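You operate a simulated robot arm through the tools that you are given. There is no shell and no other tool. Be economical: measure what you need, move in short steps, check, and stop when the job is done.

You are at the controls of a simulated robot arm. One attempt, no reset.

JOB
Let the rack wheel's tyre down to the job block's pressure.
Fine: wheel locked first; the valve cap is slack; chuck on to vent; after, chuck off and valve cap tight.
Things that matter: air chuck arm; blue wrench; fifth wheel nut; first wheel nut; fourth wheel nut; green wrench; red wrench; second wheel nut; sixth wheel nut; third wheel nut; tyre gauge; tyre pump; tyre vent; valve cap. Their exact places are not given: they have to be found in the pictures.

The check looks at the end state, three seconds after you hand in, the way a careful person would. Anything else that was tipped, shoved, dropped, spilled or broken makes it a failure. Lids that push on must go on centred and level and be pressed home; caps that screw on are set level and turned clockwise until they are tight.

ROBOT AND FRAMES
A 6-joint arm with a two-finger gripper, on a carriage that runs on a rail from [-1.556, -0.008] to [0.784, 0.004] (x, y) and turns from -147 to 186 degrees about z. Base frame: it is fixed where the carriage stands at the start and does not move with it; the origin is on the floor, on the carriage's upright axis, x ahead of it, y to its left, z up. Readings come in m, degrees, newtons and seconds.
Its first joint turns from -166.0 to 166.0 degrees. Places, roughly: air chuck arm [1.3, 0.7, 1]; blue wrench [1.5, 1, 0.75]; fifth wheel nut [1, 0.8, 0.9]; first wheel nut [1.1, 0.7, 0.9]; fourth wheel nut [1, 0.8, 0.9]; green wrench [1.75, 1, 0.75]; red wrench [1.5, 1, 0.75]; second wheel nut [0.9, 0.7, 0.9]; sixth wheel nut [1, 0.6, 0.9]; third wheel nut [1, 0.6, 0.9]; tyre gauge [1.3, 0.4, 0.8]; tyre pump [1.6, 0.4, 0.9]; tyre vent [1.5, 0.4, 0.8]; valve cap [1.2, 0.7, 0.9]; wheel lock [0.8, 0.4, 0.8]; yellow job block [1.5, 0.5, 0.75]. Payload 2.54 kg.
The TCP is the grasp point between the finger pads, 0.023 m short of the fingertips. In the tool frame z runs along the fingers and y along their closing line. The gripper opens to 0.126 m. The gripper's body begins 0.082 m behind the TCP.
Orientation is told as [roll, pitch, yaw] about the base's x, y, z axes, in that order, counted from this pose: with the fingers straight down and closing along the base's y, the tool's x points along the base's -x, its y along +y and its z along -z.

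CONTROLS
- The arm moves only by the tool drive_tool. Its argument "increments" is a list of rows, each a list of 7 numbers: the shift along the tool's x, y, z in m, then the turn, a rotation vector about the tool's x, y, z in degrees, then the gripper command, from -1 (shut) to 1 (fully open), values between in proportion. In form: [[tx, ty, tz, wx, wy, wz, fingers], ...]. A call has 1 to 8 rows; each row is the pose to reach, as a shift and turn from the pose commanded when the call began, along the tool's axes at that moment. A row lasts 0.2 s, in which the tool goes at most 0.05 m and 8.6 degrees; a call with a longer step from one row to the next is refused whole, and so is a gripper value outside its range. A pose out of reach is approached as far as the arm can. The call stops where the force on the tool passes 90 N (or 10 N more than at its start, if that is more) or the arm is blocked; 0.2 s more then pass. The fingers move at their own pace and stop on an object; they squeeze with about 32 N. The grip force told is the motor's: it shows also when the fingers shut on nothing. Time passes only in rows, and 0.2 s behind the last, so rows that repeat a pose let the fingers close. It gives the time, the measured TCP pose, the force on the tool (base axes), the opening and the grip force at its end, in the units of the frame above (readings bear some noise), with the torque about the TCP (base axes, N m) and any sound that the robot's microphone picked up, and new pictures: "show" is both (left out), scene, wrist or none.
- Cameras (640 x 400 px; columns grow to the right, rows downward): "scene" is now at [0.0608, 0.2134, 1.4621]; the picture's right is [0.14, -0.99, 0.00], its down [-0.68, -0.10, -0.73] and it looks along [0.72, 0.10, -0.68] (base axes); focal length 263 px, centre (320, 200). "wrist" rides on the gripper at [0.082, 0.014, -0.122] in the tool frame; the picture's right is [-0.17, 0.99, 0.00], its down [-0.79, -0.13, -0.60] and it looks along [-0.59, -0.10, 0.80] (tool axes); focal length 243 px, centre (320, 200).
- slide_trunk(by): slides the trunk up (or, below 0, down) by that many m; the arm and the scene camera ride with it, the base frame stays. It gives what a move gives, with no picture.
- base_move(legs): drives the robot by 1 to 6 legs, each [ahead, left, turn to the left] in m, m and degrees, along the robot's own axes; the way and the turn of a leg run together, so that a leg with both is an arc; at most 1.5 m and 180 degrees a leg. The arm and the cameras ride along, it lands a little off, and it stops where it bumps. It keeps to its track: a leg is cut to what the track allows. It gives what a move gives, and a new picture of the scene camera.
- turn_head(pan, tilt): turns the head with the scene camera to pan (to the left, within 120 degrees either way) and tilt (down, from -29 to 69), counted from straight ahead of the robot. It gives what a move gives, and a new picture of the scene camera.
- probe_pixels(camera, pixels): for up to 12 pixels [column, row] of the newest picture of that camera ("zoom" is the newest enlarged one), the place [x, y, z] in the base frame of the surface seen there, good to about 0.002 m. No time passes.
- inspect(camera, box): a new picture of the part [left, top, right, bottom] of that camera's present view, enlarged. No time passes.
- finish_job(): hands the job in; it is judged then, once.

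Work in short steps. Measure before you move; look again where a grasp or a placing could have gone wrong, and mend it. You have 80 turns and 260 pictures in all, those below and enlarged ones among them. Open the gripper and draw the arm clear of the work before you hand the job in, unless the task says otherwise; then end with one line.

The tools are called after "Call:" by a JSON object that holds its "api" and its "payload". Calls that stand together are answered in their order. drive_tool: Moves the arm, as the interface text tells. Its arguments: {"type":"object","properties":{"increments":{"type":"array"},"show":{"type":"string","enum":["both","scene","wrist","none"]}},"required":["increments"]} The other tools are called the same way: slide_trunk (by) slides the trunk up or down; base_move (legs) drives the base; turn_head (pan, tilt) turns the head that bears the scene camera; probe_pixels (camera, pixels) gives the place of the surface under pixels of a picture; inspect (camera, box) takes an enlarged picture of a part of a camera's view; finish_job () hands the job in.

At the start:

```text
clock: 0.0
eef_pos: [0.4528, 0.1963, 1.0495]
tool_rot: [0.0, 0.1, 0.0]
force: [-0.3, 0.9, 0.4]
torque: [-0.01, -0.04, -0.01]
finger_gap: 0.1261
gripper_force: 0.1
trunk travel left (down, up): [-0.275, 0.215]
robot x, y, heading: [-0.0028, -0.0039, -0.2]
head pan, tilt: [8.1, 43.2]
```

scene: 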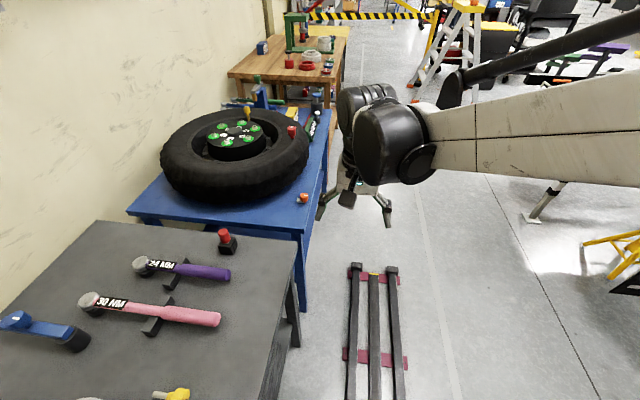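
wrist: 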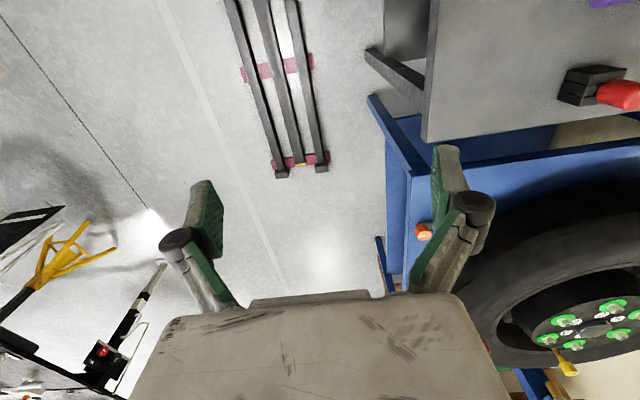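

The wheel lies on a blue bench ahead-left. I enlarge the scene around the wheel and bench to identify parts.

Call:
{"api": "inspect", "payload": {"camera": "scene", "box": [120, 70, 360, 220]}}

Call:
{"api": "inspect", "payload": {"camera": "scene", "box": [200, 70, 340, 158]}}

```text
2.67 times, centred on (240, 145) of scene
```

zoom: 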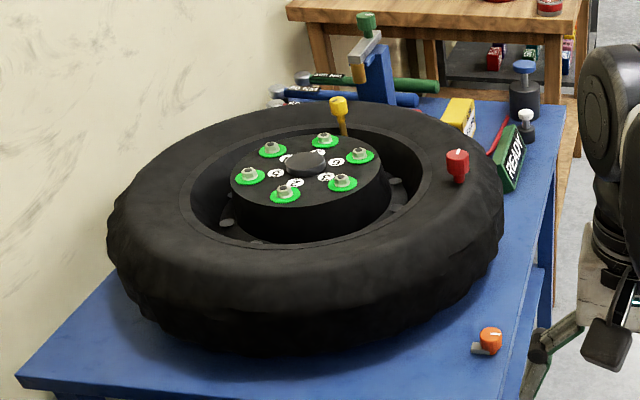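

```text
4.55 times, centred on (270, 114) of scene
```

zoom: 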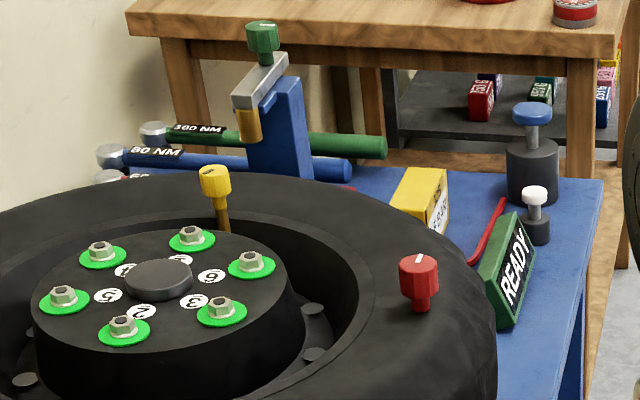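

I see the wheel, yellow valve cap, chuck arm on the blue post, gauge (READY), pump (blue), vent (white), yellow job block and orange wheel lock. I probe the places of these.

Call:
{"api": "probe_pixels", "payload": {"camera": "zoom", "pixels": [[214, 176], [222, 215], [262, 35], [262, 82], [247, 125], [532, 112], [535, 195], [508, 270], [415, 190], [418, 268], [421, 303], [280, 110]]}}

Call:
{"api": "probe_pixels", "payload": {"camera": "scene", "pixels": [[303, 198], [299, 200], [306, 196], [236, 123], [180, 160], [270, 180]]}}

Call:
{"api": "inspect", "payload": {"camera": "scene", "box": [280, 90, 336, 125]}}

Call:
{"api": "inspect", "payload": {"camera": "scene", "box": [280, 180, 328, 210]}}

```text
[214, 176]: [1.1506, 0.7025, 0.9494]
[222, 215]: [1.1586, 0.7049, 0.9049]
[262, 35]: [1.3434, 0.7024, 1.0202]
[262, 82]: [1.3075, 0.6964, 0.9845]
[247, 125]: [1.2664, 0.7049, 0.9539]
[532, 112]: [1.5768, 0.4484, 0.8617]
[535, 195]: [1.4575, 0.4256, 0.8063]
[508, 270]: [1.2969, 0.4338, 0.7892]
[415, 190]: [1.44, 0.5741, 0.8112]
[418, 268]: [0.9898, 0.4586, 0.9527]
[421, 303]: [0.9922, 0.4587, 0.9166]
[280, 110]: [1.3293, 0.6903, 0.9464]
```

```text
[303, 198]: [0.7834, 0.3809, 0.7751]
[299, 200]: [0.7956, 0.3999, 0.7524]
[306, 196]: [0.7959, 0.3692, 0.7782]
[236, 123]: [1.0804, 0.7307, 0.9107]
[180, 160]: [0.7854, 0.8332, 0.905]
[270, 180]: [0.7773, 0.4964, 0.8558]
```

```text
11.43 times, centred on (308, 108) of scene
```

zoom: 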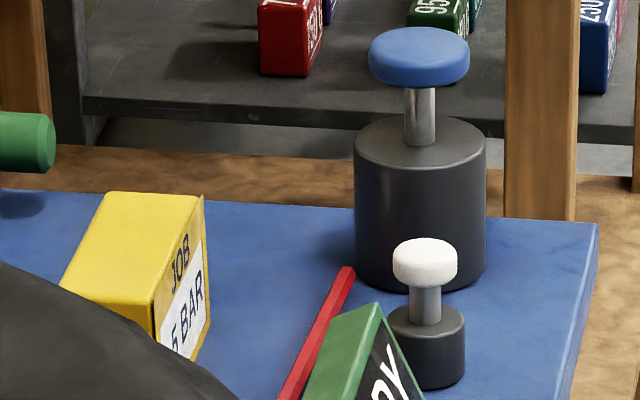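

```text
13.33 times, centred on (304, 195) of scene
```

zoom: 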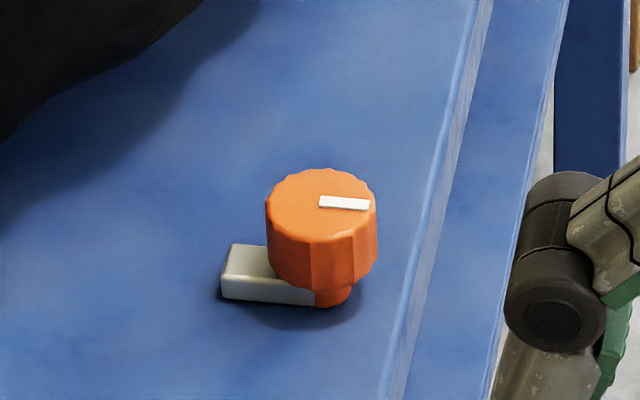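

Wheel lock is at about (0.79, 0.375, 0.778). I drive ahead along the rail to view the gauge and job block from closer.

Call:
{"api": "base_move", "payload": {"legs": [[0.75, 0, 0]]}}

Call:
{"api": "turn_head", "payload": {"pan": 40, "tilt": 43}}

```text
clock: 4.0
eef_pos: [1.177, 0.2091, 1.0499]
tool_rot: [0.0, 0.0, 1.0]
force: [-0.9, 0.0, 0.9]
torque: [0.02, -0.02, -0.02]
finger_gap: 0.126
gripper_force: 0.1
trunk travel left (down, up): [-0.275, 0.215]
robot x, y, heading: [0.7302, 0.0024, 1.2]
head pan, tilt: [8.1, 43.2]
```

scene: 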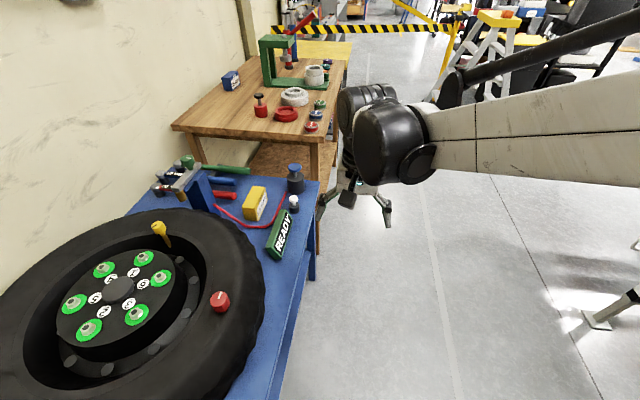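

```text
clock: 4.9
eef_pos: [1.1774, 0.2086, 1.0491]
tool_rot: [0.0, 0.0, 1.2]
force: [-1.0, -0.8, -0.1]
torque: [0.02, -0.01, -0.01]
finger_gap: 0.126
gripper_force: 0.1
trunk travel left (down, up): [-0.275, 0.215]
robot x, y, heading: [0.7318, 0.0042, 1.3]
head pan, tilt: [40.0, 43.0]
```

scene: 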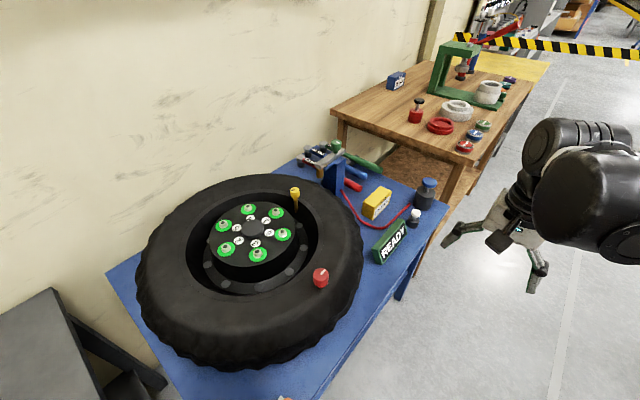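

Call:
{"api": "inspect", "payload": {"camera": "scene", "box": [350, 175, 446, 275]}}

Call:
{"api": "inspect", "payload": {"camera": "scene", "box": [190, 130, 350, 290]}}

Call:
{"api": "inspect", "payload": {"camera": "scene", "box": [360, 180, 400, 225]}}

```text
4.00 times, centred on (398, 225) of scene
```

zoom: 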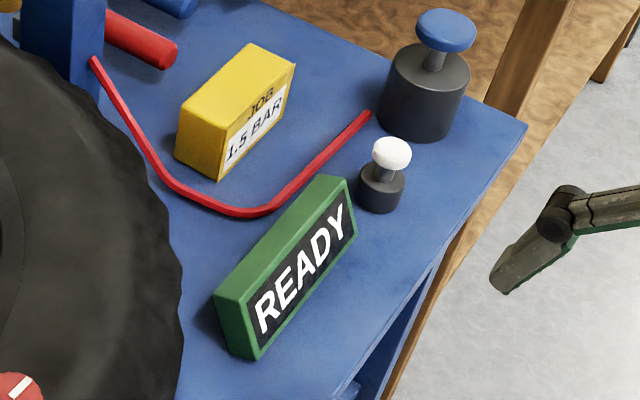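

```text
2.50 times, centred on (270, 210) of scene
```

zoom: 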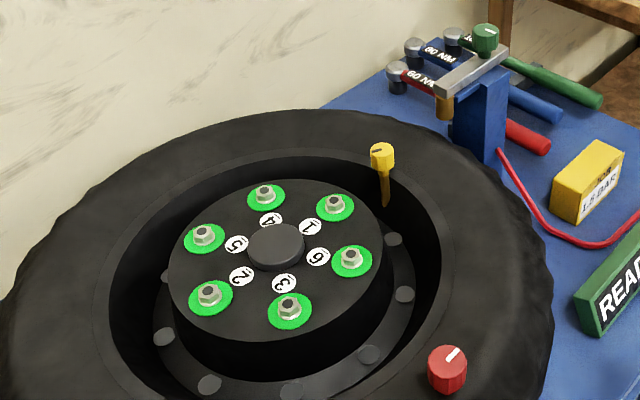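

```text
8.89 times, centred on (380, 202) of scene
```

zoom: 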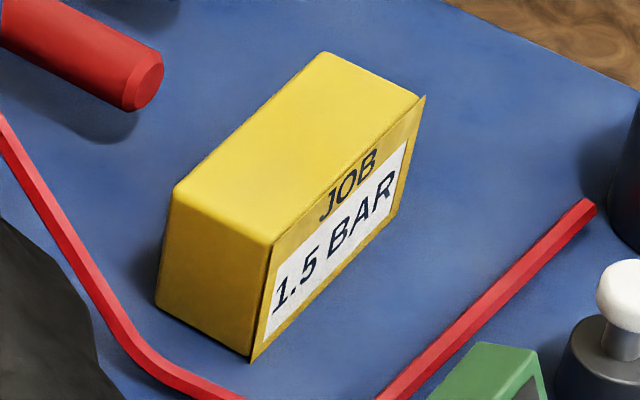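

Target is 1.5 BAR; the gauge says READY. First the lock: I drive back to about x=0.25.

Call:
{"api": "base_move", "payload": {"legs": [[-0.5, 0, 0]]}}

Call:
{"api": "turn_head", "payload": {"pan": 30, "tilt": 50}}

```text
clock: 7.9
eef_pos: [0.68, 0.2104, 1.0503]
tool_rot: [0.0, 0.0, 1.7]
force: [0.9, 0.2, -0.6]
torque: [0.01, -0.02, 0.0]
finger_gap: 0.1259
gripper_force: 0.0
trunk travel left (down, up): [-0.275, 0.215]
robot x, y, heading: [0.2336, 0.0028, 2.0]
head pan, tilt: [40.0, 43.0]
```

scene: 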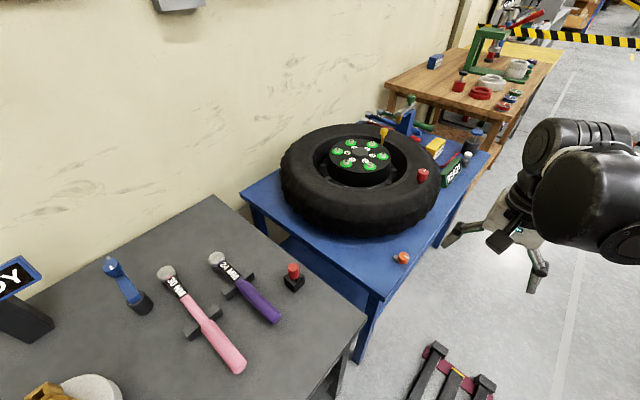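

```text
clock: 8.6
eef_pos: [0.6799, 0.211, 1.0494]
tool_rot: [0.0, 0.0, 1.7]
force: [-0.9, -0.2, -1.0]
torque: [0.03, 0.0, -0.01]
finger_gap: 0.1261
gripper_force: 0.0
trunk travel left (down, up): [-0.275, 0.215]
robot x, y, heading: [0.2348, 0.0034, 1.7]
head pan, tilt: [30.0, 50.0]
```

scene: 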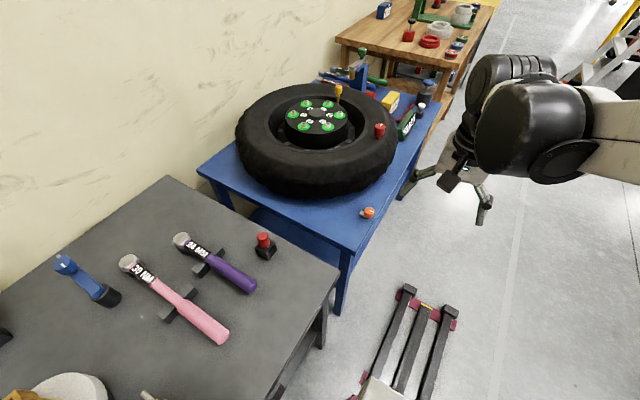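

Call:
{"api": "inspect", "payload": {"camera": "scene", "box": [348, 200, 388, 225]}}

Call:
{"api": "inspect", "payload": {"camera": "scene", "box": [310, 70, 400, 140]}}

Call:
{"api": "probe_pixels", "payload": {"camera": "scene", "pixels": [[367, 210], [371, 211], [365, 216], [362, 214], [350, 230]]}}

```text
16.00 times, centred on (368, 212) of scene
```

zoom: 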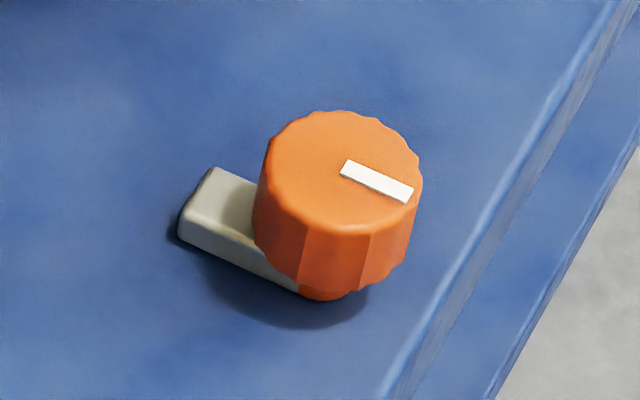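

```text
5.71 times, centred on (355, 105) of scene
```

zoom: 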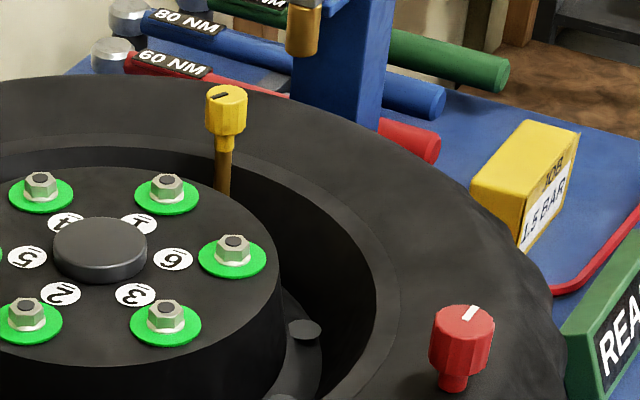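

```text
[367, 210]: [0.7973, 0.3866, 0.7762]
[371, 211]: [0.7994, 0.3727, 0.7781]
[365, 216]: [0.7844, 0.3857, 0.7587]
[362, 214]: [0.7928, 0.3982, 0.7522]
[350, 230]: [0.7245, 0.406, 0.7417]
```

The orange lock knob's centre is about (0.799, 0.380), top z 0.778. I move above it at the current height while turning the fingers anticlockwise so a clockwise turn stays clear of the tyre.

Call:
{"api": "drive_tool", "payload": {"increments": [[-0.025, 0.033, 0, 0, 0, -8.5, 0.2], [-0.05, 0.066, 0, 0, 0, -17, 0.2], [-0.075, 0.1, 0, 0, 0, -25.5, 0.2], [-0.1, 0.133, 0, 0, 0, -34, 0.2], [-0.124, 0.166, 0, 0, 0, -42.5, 0.2], [-0.124, 0.166, 0.03, 0, 0, -51, 0.2], [-0.124, 0.166, 0.06, 0, 0, -59.5, 0.2], [-0.124, 0.166, 0.09, 0, 0, -68, 0.2]], "show": "both"}}

```text
clock: 10.4
eef_pos: [0.8016, 0.3804, 0.9597]
tool_rot: [0.1, -0.1, 69.9]
force: [0.4, -0.8, 0.4]
torque: [0.02, -0.02, -0.02]
finger_gap: 0.0755
gripper_force: 0.0
trunk travel left (down, up): [-0.275, 0.215]
robot x, y, heading: [0.2342, 0.0064, 1.5]
head pan, tilt: [30.0, 50.0]
```

scene: 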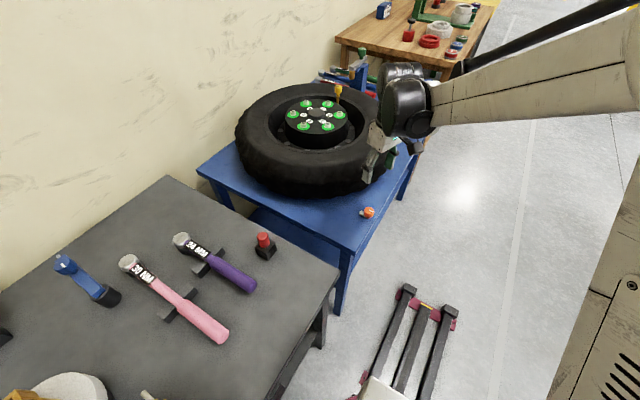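
wrist: 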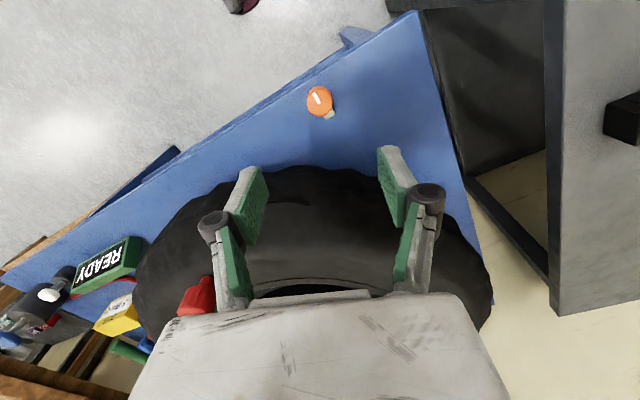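

The knob at wrist pixel (319,101) lies nearly under the tool. I measure it there.

Call:
{"api": "inspect", "payload": {"camera": "wrist", "box": [296, 80, 344, 120]}}

Call:
{"api": "probe_pixels", "payload": {"camera": "wrist", "pixels": [[318, 95], [309, 98], [328, 98], [318, 88], [318, 104], [330, 114], [280, 190], [350, 178]]}}

```text
10.00 times, centred on (320, 100) of wrist
```

zoom: 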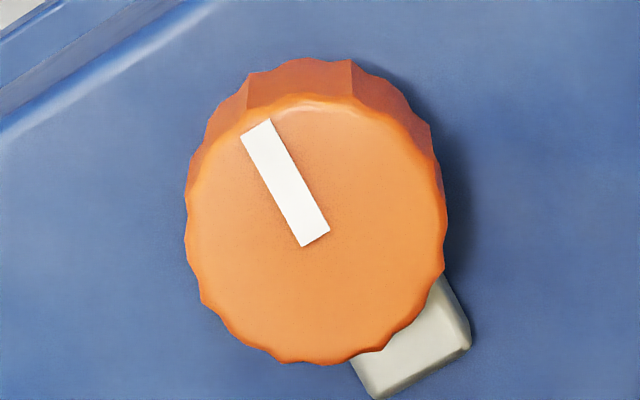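

```text
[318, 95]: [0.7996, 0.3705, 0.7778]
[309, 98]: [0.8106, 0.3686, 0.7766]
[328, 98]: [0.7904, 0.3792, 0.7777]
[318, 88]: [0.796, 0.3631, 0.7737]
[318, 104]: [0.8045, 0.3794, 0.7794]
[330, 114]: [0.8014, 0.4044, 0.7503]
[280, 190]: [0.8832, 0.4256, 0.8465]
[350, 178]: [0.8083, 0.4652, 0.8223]
```

Knob centre is about (0.802, 0.378), top 0.779. I descend over it with the fingers turned to yaw about 96.

Call:
{"api": "drive_tool", "payload": {"increments": [[0.001, 0, 0.035, 0, 0, -8.5, 0.2], [0.002, 0, 0.07, 0, 0, -17, 0.2], [0.002, 0, 0.105, 0, 0, -26, 0.2], [0.002, 0, 0.14, 0, 0, -26, 0.2], [0.002, 0, 0.16, 0, 0, -26, 0.2], [0.002, 0, 0.177, 0, 0, -26, 0.2]]}}

```text
refused: row 3 steps farther than a row can; nothing moved
```

The third row turned too far; I repeat with smaller turns.

Call:
{"api": "drive_tool", "payload": {"increments": [[0.001, 0, 0.035, 0, 0, -8.5, 0.2], [0.002, 0, 0.07, 0, 0, -17, 0.2], [0.002, 0, 0.105, 0, 0, -25.5, 0.2], [0.002, 0, 0.14, 0, 0, -25.5, 0.2], [0.002, 0, 0.16, 0, 0, -25.5, 0.2], [0.002, 0, 0.177, 0, 0, -25.5, 0.2]]}}

```text
clock: 11.8
eef_pos: [0.7974, 0.3775, 0.783]
tool_rot: [0.0, 0.1, 95.2]
force: [-0.3, -0.4, 0.2]
torque: [0.01, 0.01, -0.02]
finger_gap: 0.0753
gripper_force: 0.0
trunk travel left (down, up): [-0.275, 0.215]
robot x, y, heading: [0.2331, 0.0018, 1.6]
head pan, tilt: [30.0, 50.0]
```

scene: 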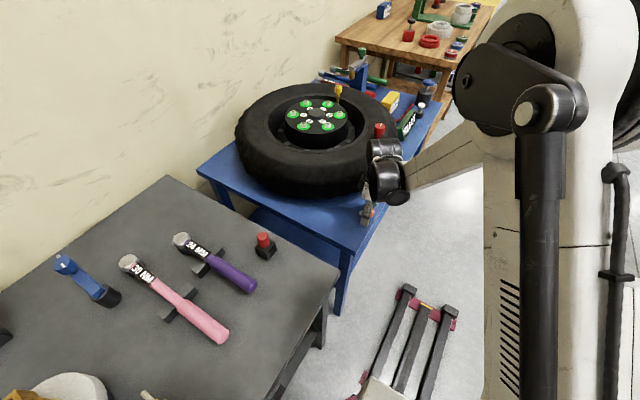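
wrist: 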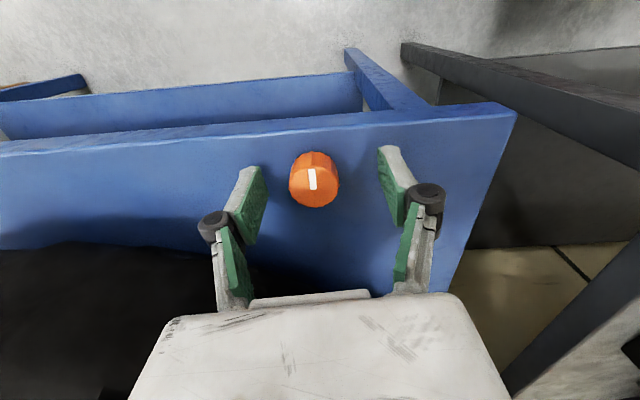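

The knob sits at (314,184), slightly off to one finger's side. I correct by 4 mm and close.

Call:
{"api": "drive_tool", "payload": {"increments": [[0, -0.004, 0.002, 0, 0, 0, 0.2], [0, -0.004, 0.002, 0, 0, 0, -1], [0, -0.004, 0.002, 0, 0, 0, -1], [0, -0.004, 0.002, 0, 0, 0, -1], [0, -0.004, 0.002, 0, 0, 0, -1]], "show": "wrist"}}

```text
clock: 13.0
eef_pos: [0.8014, 0.3786, 0.7807]
tool_rot: [0.0, 0.0, 95.2]
force: [2.4, 0.8, 0.8]
torque: [0.05, -0.06, 0.13]
finger_gap: 0.0324
gripper_force: 45.1
trunk travel left (down, up): [-0.275, 0.215]
robot x, y, heading: [0.2332, -0.0003, 1.6]
head pan, tilt: [30.0, 50.0]
```

wrist: 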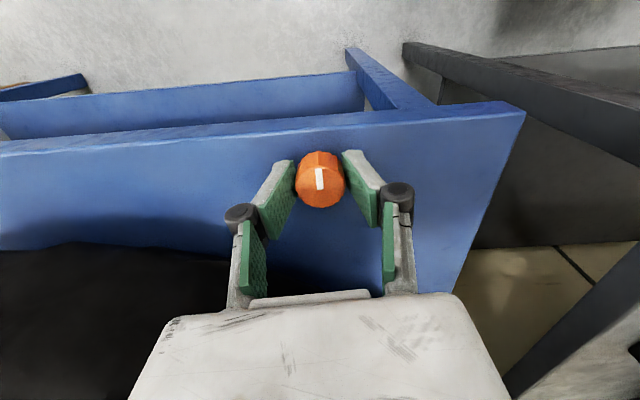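

Knob held (gap 0.032). I turn it clockwise 25 degrees and watch torque and sound.

Call:
{"api": "drive_tool", "payload": {"increments": [[0, 0, 0, 0, 0, 8, -1], [0, 0, 0, 0, 0, 16, -1], [0, 0, 0, 0, 0, 24, -1]], "show": "wrist"}}

```text
clock: 13.8
eef_pos: [0.8, 0.3786, 0.7813]
tool_rot: [0.0, 0.1, 71.1]
force: [-10.4, -0.2, -4.3]
torque: [-0.09, 0.21, 0.99]
finger_gap: 0.0321
gripper_force: 44.6
trunk travel left (down, up): [-0.275, 0.215]
robot x, y, heading: [0.2331, 0.0001, 1.6]
head pan, tilt: [30.0, 50.0]
```

wrist: 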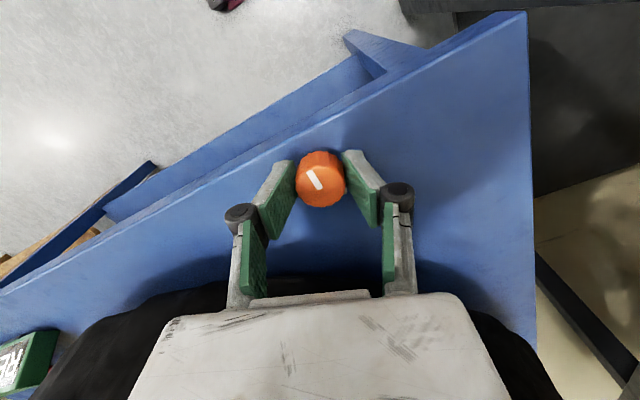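

The mark turned relative to the fingers: the knob didn't move clockwise (torque 1 N·m, slipped), so it is at its stop that way. I turn it anticlockwise instead.

Call:
{"api": "drive_tool", "payload": {"increments": [[0, 0, 0, 0, 0, -8, -1], [0, 0, 0, 0, 0, -16, -1], [0, 0, 0, 0, 0, -24, -1], [0, 0, 0, 0, 0, -32, -1]], "show": "wrist"}}

```text
clock: 14.8
eef_pos: [0.8011, 0.3794, 0.7816]
tool_rot: [0.0, 0.0, 103.2]
force: [-20.6, 2.2, -10.0]
torque: [0.08, 0.31, -0.19]
finger_gap: 0.0318
gripper_force: 44.9
trunk travel left (down, up): [-0.275, 0.215]
robot x, y, heading: [0.2339, 0.0017, 1.5]
head pan, tilt: [30.0, 50.0]
```

wrist: 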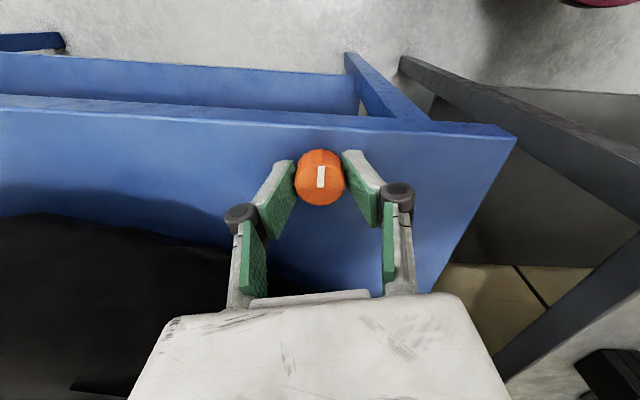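

Call:
{"api": "inspect", "payload": {"camera": "wrist", "box": [290, 145, 354, 215]}}

Call:
{"api": "drive_tool", "payload": {"increments": [[0, 0, 0, 0, 0, -8, -1], [0, 0, 0, 0, 0, -16, -1], [0, 0, 0, 0, 0, -24, -1]], "show": "wrist"}}

```text
5.71 times, centred on (322, 180) of wrist
```

zoom: 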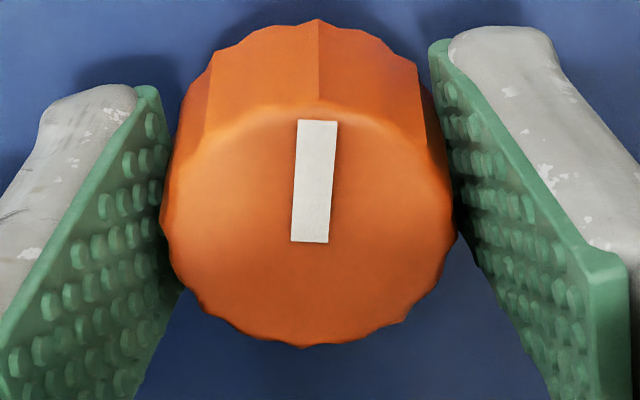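

```text
clock: 15.6
eef_pos: [0.8018, 0.3774, 0.782]
tool_rot: [0.0, 0.2, 127.3]
force: [-7.8, -1.9, 5.9]
torque: [-0.16, 0.07, -0.46]
finger_gap: 0.0323
gripper_force: 45.0
trunk travel left (down, up): [-0.275, 0.215]
robot x, y, heading: [0.2345, 0.0053, 1.6]
head pan, tilt: [30.0, 50.0]
```

wrist: 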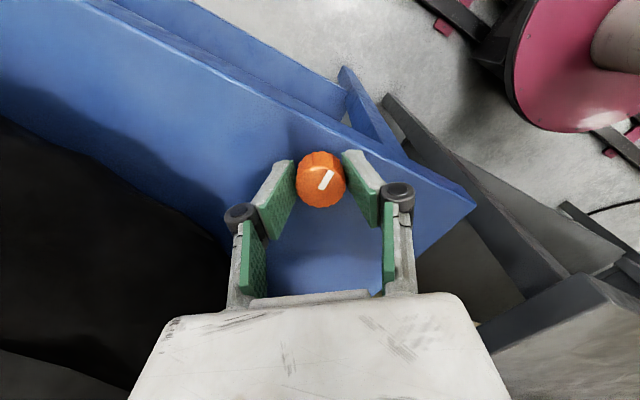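

Call:
{"api": "inspect", "payload": {"camera": "wrist", "box": [290, 145, 354, 215]}}

Call:
{"api": "inspect", "payload": {"camera": "scene", "box": [345, 190, 393, 220]}}

```text
5.71 times, centred on (322, 180) of wrist
```

zoom: 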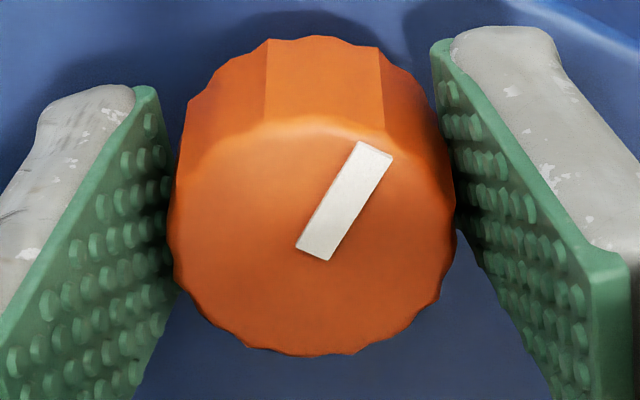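

```text
13.33 times, centred on (369, 205) of scene
```

zoom: 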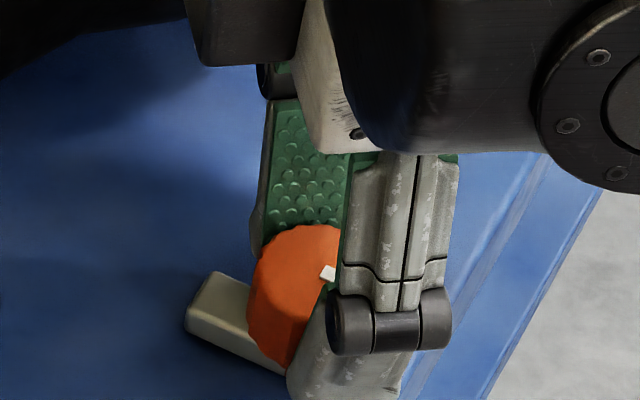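

The knob hasn't turned either way; perhaps it must be pressed to turn. I press down a few mm while gripping and see whether it gives.

Call:
{"api": "drive_tool", "payload": {"increments": [[0, 0, 0.003, 0, 0, 0, -1], [0, 0, 0.006, 0, 0, 0, -1], [0, 0, 0.009, 0, 0, 0, -1]], "show": "wrist"}}

```text
clock: 16.4
eef_pos: [0.8037, 0.3773, 0.7727]
tool_rot: [0.0, -0.1, 127.2]
force: [3.7, 0.2, 12.7]
torque: [0.03, -0.08, 0.17]
finger_gap: 0.0305
gripper_force: 45.0
trunk travel left (down, up): [-0.275, 0.215]
robot x, y, heading: [0.2355, -0.0032, 1.6]
head pan, tilt: [30.0, 50.0]
```

wrist: 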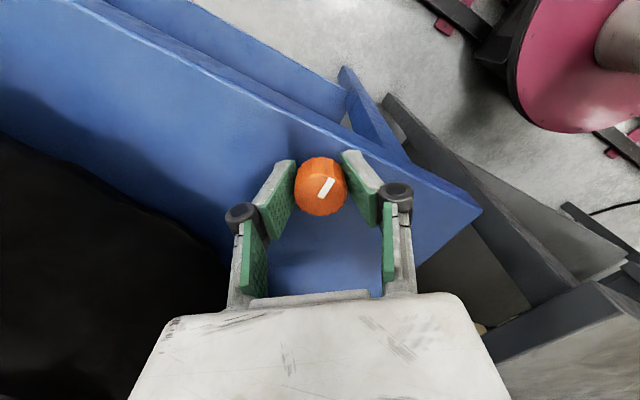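

The fingers slid down the knob with 12 N; it's not a push button. With this deeper grip I turn clockwise again in smaller steps.

Call:
{"api": "drive_tool", "payload": {"increments": [[0, 0, 0.009, 0, 0, 4, -1], [0, 0, 0.009, 0, 0, 8, -1], [0, 0, 0.009, 0, 0, 12, -1], [0, 0, 0.009, 0, 0, 16, -1], [0, 0, 0.009, 0, 0, 20, -1], [0, 0, 0.009, 0, 0, 24, -1], [0, 0, 0.009, 0, 0, 28, -1], [0, 0, 0.009, 0, 0, 32, -1]], "show": "wrist"}}

Call:
{"api": "inspect", "payload": {"camera": "wrist", "box": [290, 145, 354, 215]}}

```text
clock: 18.2
eef_pos: [0.8007, 0.3779, 0.7633]
tool_rot: [-0.1, -0.1, 95.1]
force: [5.5, 8.9, 32.7]
torque: [0.13, 0.0, 0.78]
finger_gap: 0.0267
gripper_force: 44.8
trunk travel left (down, up): [-0.275, 0.215]
robot x, y, heading: [0.2303, 0.0031, 1.6]
head pan, tilt: [30.0, 50.0]
```

wrist: 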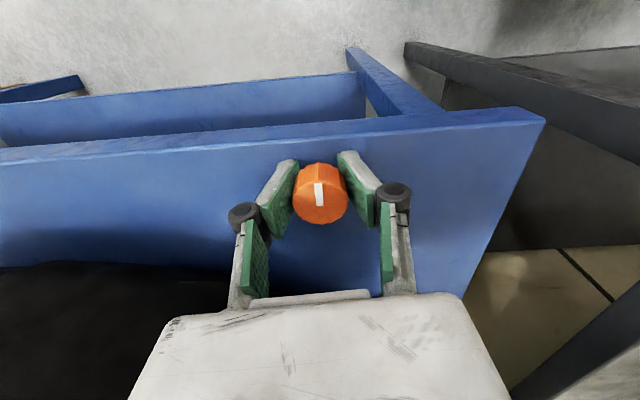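

```text
5.71 times, centred on (322, 180) of wrist
```

zoom: 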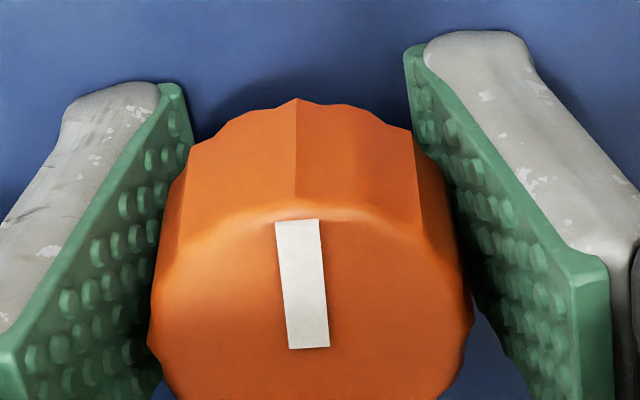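

The fingers are now at the knob's mid-height (z 0.763, tips near the bench). I raise slightly, and try anticlockwise with this fuller grip.

Call:
{"api": "drive_tool", "payload": {"increments": [[0, 0, -0.009, 0, 0, 0, 0], [0, 0, -0.009, 0, 0, 0, 0], [0, 0, -0.006, 0, 0, 0, 0], [0, 0, -0.006, 0, 0, 0, -1], [0, 0, -0.006, 0, 0, 0, -1], [0, 0, -0.006, 0, 0, 0, -1]], "show": "wrist"}}

Call:
{"api": "inspect", "payload": {"camera": "wrist", "box": [280, 140, 360, 220]}}

```text
clock: 19.6
eef_pos: [0.8026, 0.3786, 0.768]
tool_rot: [0.0, 0.0, 95.2]
force: [-3.4, -1.1, -3.6]
torque: [-0.05, 0.06, 0.12]
finger_gap: 0.0292
gripper_force: 45.2
trunk travel left (down, up): [-0.275, 0.215]
robot x, y, heading: [0.231, -0.001, 1.9]
head pan, tilt: [30.0, 50.0]
```

wrist: 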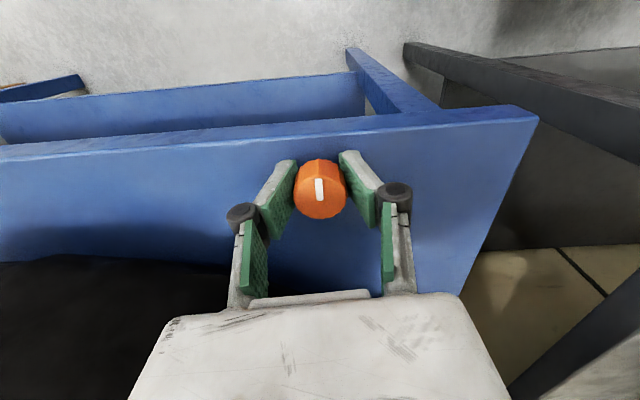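

```text
5.00 times, centred on (320, 180) of wrist
```

zoom: 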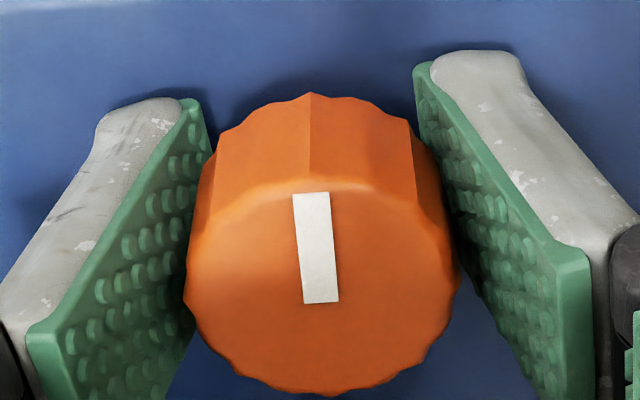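

Now an anticlockwise turn of 24 degrees in small steps with this grip.

Call:
{"api": "drive_tool", "payload": {"increments": [[0, 0, 0, 0, 0, -4, -1], [0, 0, 0, 0, 0, -8, -1], [0, 0, 0, 0, 0, -12, -1], [0, 0, 0, 0, 0, -16, -1], [0, 0, 0, 0, 0, -20, -1], [0, 0, 0, 0, 0, -24, -1]], "show": "wrist"}}

Call:
{"api": "inspect", "payload": {"camera": "wrist", "box": [280, 140, 360, 220]}}

```text
clock: 21.0
eef_pos: [0.8018, 0.3787, 0.7682]
tool_rot: [0.0, 0.0, 119.3]
force: [-10.0, -3.3, -19.5]
torque: [-0.25, -0.09, -0.67]
finger_gap: 0.029
gripper_force: 44.8
trunk travel left (down, up): [-0.275, 0.215]
robot x, y, heading: [0.2348, 0.0029, 1.8]
head pan, tilt: [30.0, 50.0]
```

wrist: 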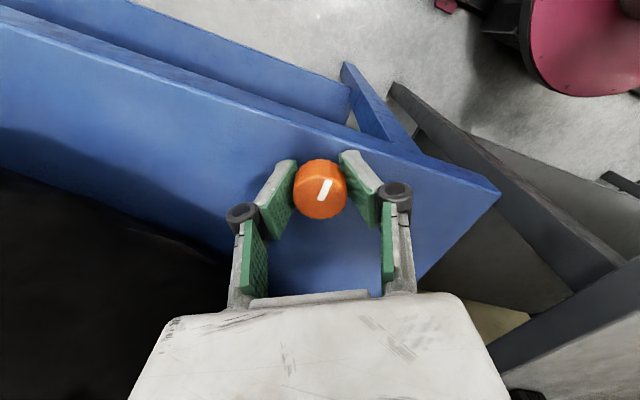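

```text
5.00 times, centred on (320, 180) of wrist
```

zoom: 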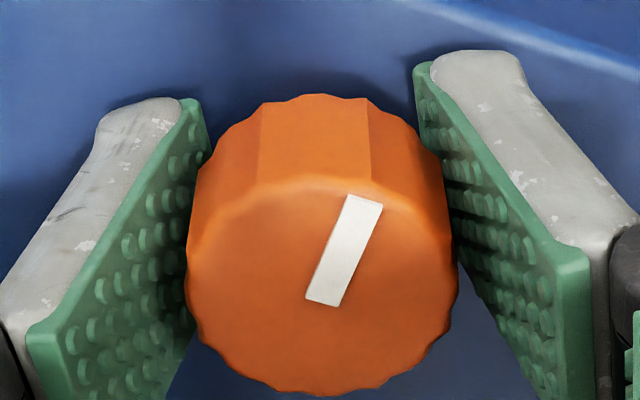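

It doesn't turn either way up to ~1 N·m. I test lifting it (pull-pin style), going back to yaw 95 first with light opening isn't needed.

Call:
{"api": "drive_tool", "payload": {"increments": [[0, 0, -0.003, 0, 0, 0, -1], [0, 0, -0.006, 0, 0, 0, -1], [0, 0, -0.009, 0, 0, 0, -1], [0, 0, -0.012, 0, 0, 0, -1]], "show": "wrist"}}

Call:
{"api": "inspect", "payload": {"camera": "wrist", "box": [280, 140, 360, 220]}}

```text
clock: 21.9
eef_pos: [0.8029, 0.3787, 0.7749]
tool_rot: [0.2, 0.0, 119.4]
force: [1.1, -2.4, -51.8]
torque: [0.34, -0.16, 0.23]
finger_gap: 0.0324
gripper_force: 45.0
trunk travel left (down, up): [-0.275, 0.215]
robot x, y, heading: [0.2321, -0.001, 1.9]
head pan, tilt: [30.0, 50.0]
stopped in row 4: the force on the tool passed its limit at 98 N (the readings are from after the stop); the commanded pose is now the measured one
```

wrist: 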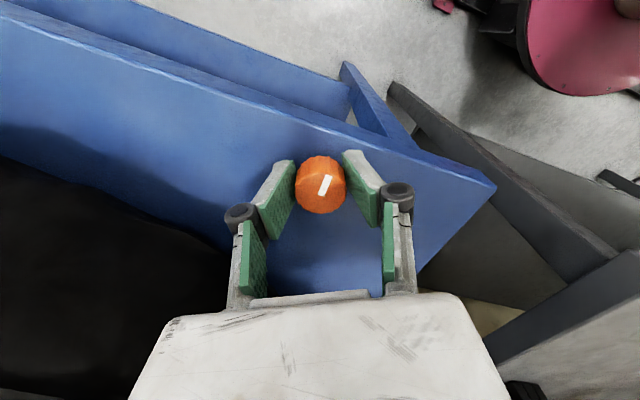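

```text
5.00 times, centred on (320, 180) of wrist
```

zoom: 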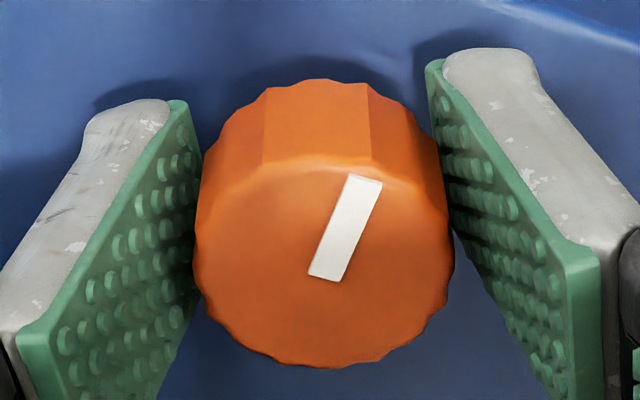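

No lift (98 N) either. I open, back off upward and look at the knob, neck and grey bar more closely.

Call:
{"api": "drive_tool", "payload": {"increments": [[0, 0, 0, 0, 0, 0, 0.1], [0, 0, 0, 0, 0, 0, 0.1], [0, 0, -0.03, 0, 0, 0, 0.1], [0, 0, -0.06, 0, 0, 0, 0.1], [0.03, 0, -0.06, 0, 0, 0, 0.1], [0.06, 0, -0.06, 0, 0, 0, 0.1]], "show": "both"}}

Call:
{"api": "inspect", "payload": {"camera": "wrist", "box": [270, 160, 390, 260]}}

Call:
{"api": "inspect", "payload": {"camera": "scene", "box": [345, 195, 393, 225]}}

```text
clock: 23.3
eef_pos: [0.8296, 0.3283, 0.8395]
tool_rot: [0.1, -0.1, 119.3]
force: [0.2, 0.8, -0.4]
torque: [-0.02, 0.0, -0.02]
finger_gap: 0.0692
gripper_force: 0.1
trunk travel left (down, up): [-0.275, 0.215]
robot x, y, heading: [0.2341, 0.0041, 1.7]
head pan, tilt: [30.0, 50.0]
```

scene: 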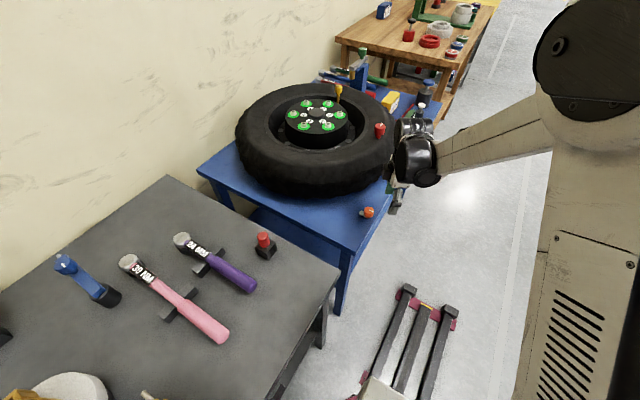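
wrist: 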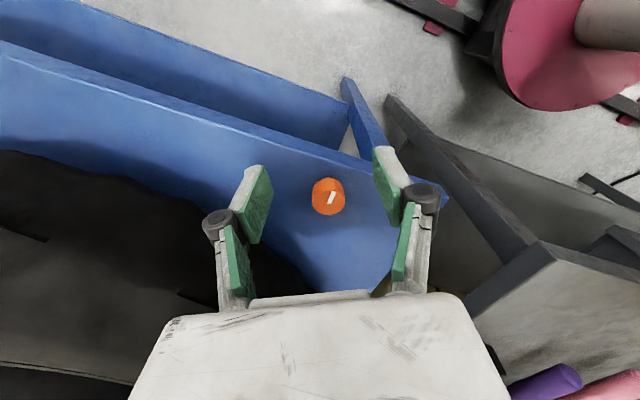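

```text
4.00 times, centred on (330, 210) of wrist
```

zoom: 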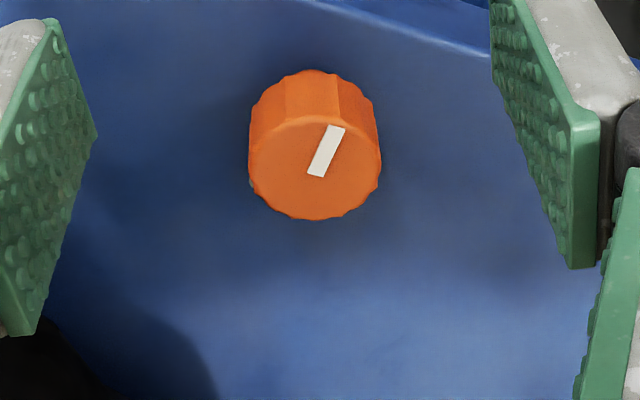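

```text
13.33 times, centred on (369, 210) of scene
```

zoom: 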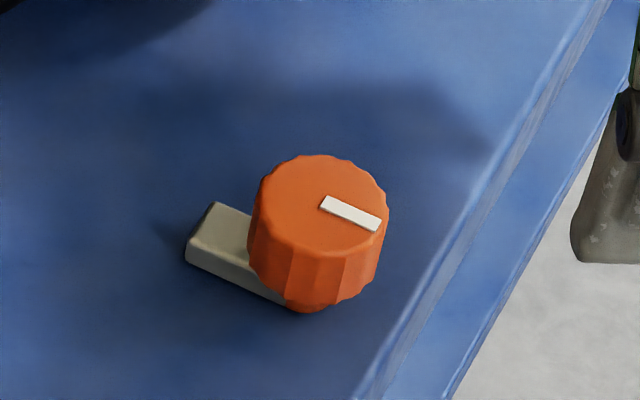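

I measure the grey bar precisely, to test whether it moves as a lever.

Call:
{"api": "probe_pixels", "payload": {"camera": "zoom", "pixels": [[212, 207], [188, 247], [190, 262], [225, 240], [245, 225], [262, 285], [280, 300], [300, 308], [320, 165], [310, 245], [255, 190], [385, 205]]}}

```text
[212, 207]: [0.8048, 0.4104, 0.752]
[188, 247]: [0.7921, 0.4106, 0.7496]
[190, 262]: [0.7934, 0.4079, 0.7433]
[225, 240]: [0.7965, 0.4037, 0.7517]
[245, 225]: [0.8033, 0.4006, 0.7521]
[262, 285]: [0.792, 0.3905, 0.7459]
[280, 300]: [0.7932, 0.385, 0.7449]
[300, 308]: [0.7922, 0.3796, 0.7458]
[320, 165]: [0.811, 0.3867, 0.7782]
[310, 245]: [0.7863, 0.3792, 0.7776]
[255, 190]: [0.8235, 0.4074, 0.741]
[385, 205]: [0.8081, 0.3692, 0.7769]
```

The bar spans x 0.792–0.808, y to 0.411, top 0.752. I'll place shut fingertips on its -x side and push gently toward +x (clockwise).

Call:
{"api": "drive_tool", "payload": {"increments": [[-0.033, 0.004, 0, 0, 0, 8, -1], [-0.065, 0.008, 0, 0, 0, 16, -1], [-0.0973, 0.012, 0, 0, 0, 24, -1], [-0.0973, 0.012, 0.02, 0, 0, 29, -1], [-0.0973, 0.012, 0.045, 0, 0, 29, -1], [-0.0973, 0.012, 0.07, 0, 0, 29, -1]], "show": "both"}}

Call:
{"api": "inspect", "payload": {"camera": "scene", "box": [335, 180, 400, 225]}}

```text
clock: 24.7
eef_pos: [0.7723, 0.4054, 0.7693]
tool_rot: [0.0, 0.0, 90.2]
force: [0.1, 0.0, 1.1]
torque: [0.03, -0.04, 0.01]
finger_gap: 0.0
gripper_force: 28.6
trunk travel left (down, up): [-0.275, 0.215]
robot x, y, heading: [0.231, 0.0011, 1.7]
head pan, tilt: [30.0, 50.0]
```

scene: 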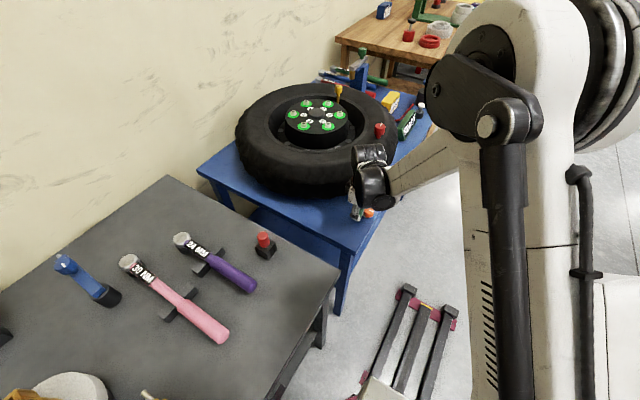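
wrist: 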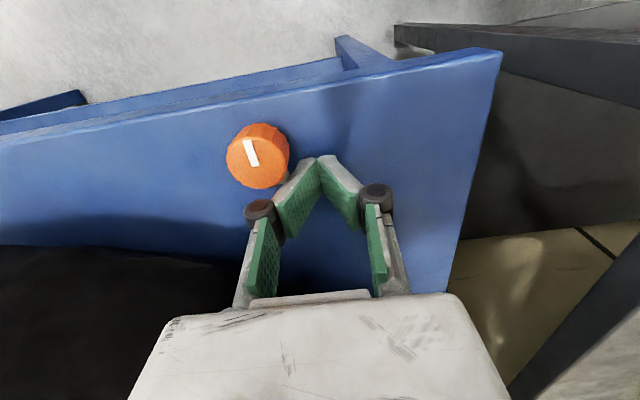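

```text
8.89 times, centred on (368, 202) of scene
```

zoom: 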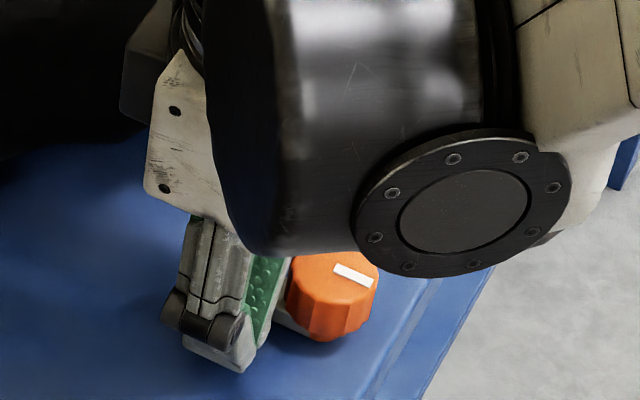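

Fingers are beside the bar. I push toward +x in small steps.

Call:
{"api": "drive_tool", "payload": {"increments": [[-0.003, -0.004, 0, 0, 0, 0, -1], [-0.003, -0.008, 0, 0, 0, 0, -1], [-0.003, -0.012, 0, 0, 0, 0, -1], [-0.003, -0.015, 0, 0, 0, 0, -1], [-0.003, -0.018, 0, 0, 0, 0, -1]], "show": "wrist"}}

```text
clock: 25.9
eef_pos: [0.7908, 0.4083, 0.7681]
tool_rot: [0.1, 0.0, 90.3]
force: [0.0, -0.1, -0.6]
torque: [0.0, 0.01, 0.0]
finger_gap: 0.0
gripper_force: 28.6
trunk travel left (down, up): [-0.275, 0.215]
robot x, y, heading: [0.2308, -0.0002, 1.6]
head pan, tilt: [30.0, 50.0]
```

wrist: 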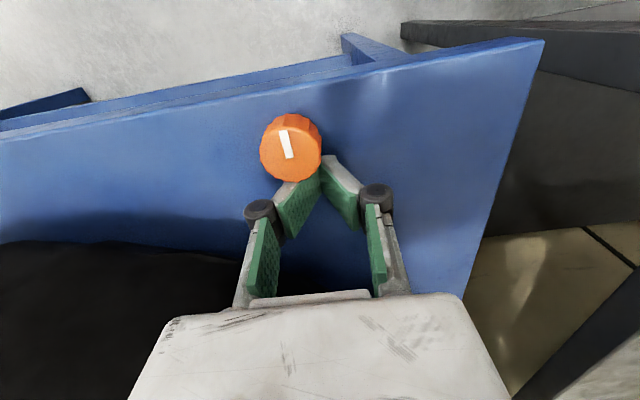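

No contact yet; I continue.

Call:
{"api": "drive_tool", "payload": {"increments": [[0, -0.004, 0, 0, 0, 0, -1], [0, -0.008, 0, 0, 0, 0, -1], [0, -0.012, 0, 0, 0, 0, -1], [0, -0.016, 0, 0, 0, 0, -1]], "show": "wrist"}}

Call:
{"api": "inspect", "payload": {"camera": "wrist", "box": [250, 90, 370, 210]}}

Call:
{"api": "inspect", "payload": {"camera": "scene", "box": [335, 180, 400, 225]}}

```text
clock: 26.9
eef_pos: [0.8062, 0.4105, 0.767]
tool_rot: [0.1, 0.0, 90.4]
force: [-0.6, 0.0, -0.2]
torque: [-0.01, 0.01, 0.0]
finger_gap: 0.0001
gripper_force: 28.6
trunk travel left (down, up): [-0.275, 0.215]
robot x, y, heading: [0.2325, 0.0007, 1.6]
head pan, tilt: [30.0, 50.0]
```

wrist: 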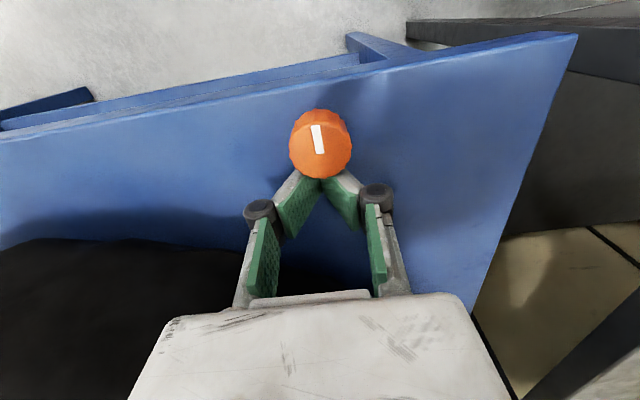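

```text
3.33 times, centred on (310, 150) of wrist
```

zoom: 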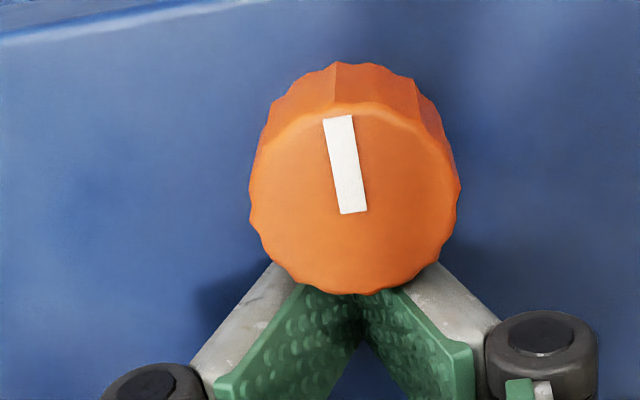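

```text
8.89 times, centred on (368, 202) of scene
```

zoom: 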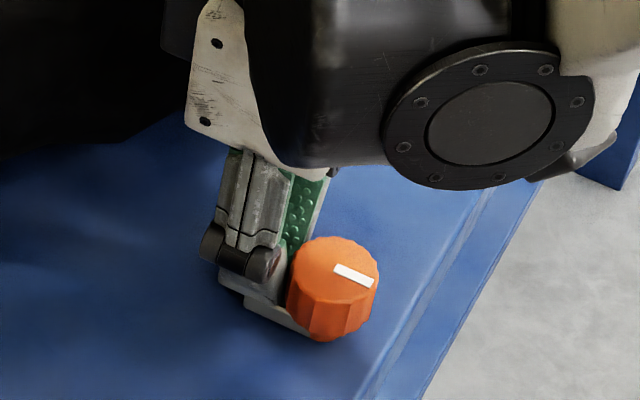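

The fingers pass through the bar without contact: it is only an indicator. I test whether the knob gives when pressed from above with shut fingers.

Call:
{"api": "drive_tool", "payload": {"increments": [[0, 0, -0.03, 0, 0, 0, -1], [0, 0, -0.06, 0, 0, 0, -1], [0.032, 0.004, -0.06, 0, 0, 0, -1], [0.032, 0.004, -0.045, 0, 0, 0, -1], [0.032, 0.004, -0.035, 0, 0, 0, -1], [0.032, 0.004, -0.03, 0, 0, 0, -1], [0.032, 0.004, -0.025, 0, 0, 0, -1]], "show": "wrist"}}

```text
clock: 28.7
eef_pos: [0.8023, 0.3793, 0.7982]
tool_rot: [-0.3, -0.1, 90.2]
force: [-2.9, 0.9, 58.0]
torque: [-0.09, 0.03, -0.01]
finger_gap: 0.0059
gripper_force: 28.3
trunk travel left (down, up): [-0.275, 0.215]
robot x, y, heading: [0.2349, -0.0009, 1.7]
head pan, tilt: [30.0, 50.0]
stopped in row 7: the force on the tool passed its limit at 94 N (the readings are from after the stop); the commanded pose is now the measured one
```

wrist: 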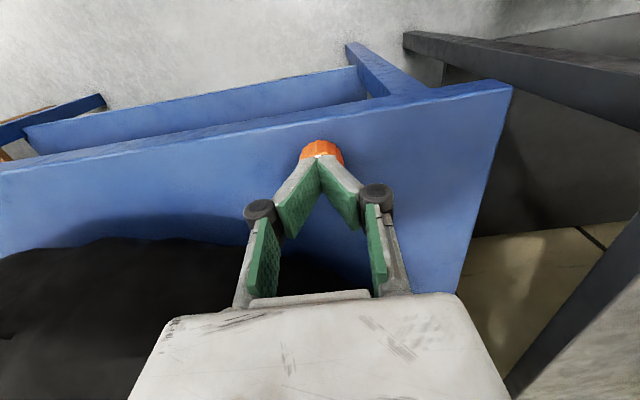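

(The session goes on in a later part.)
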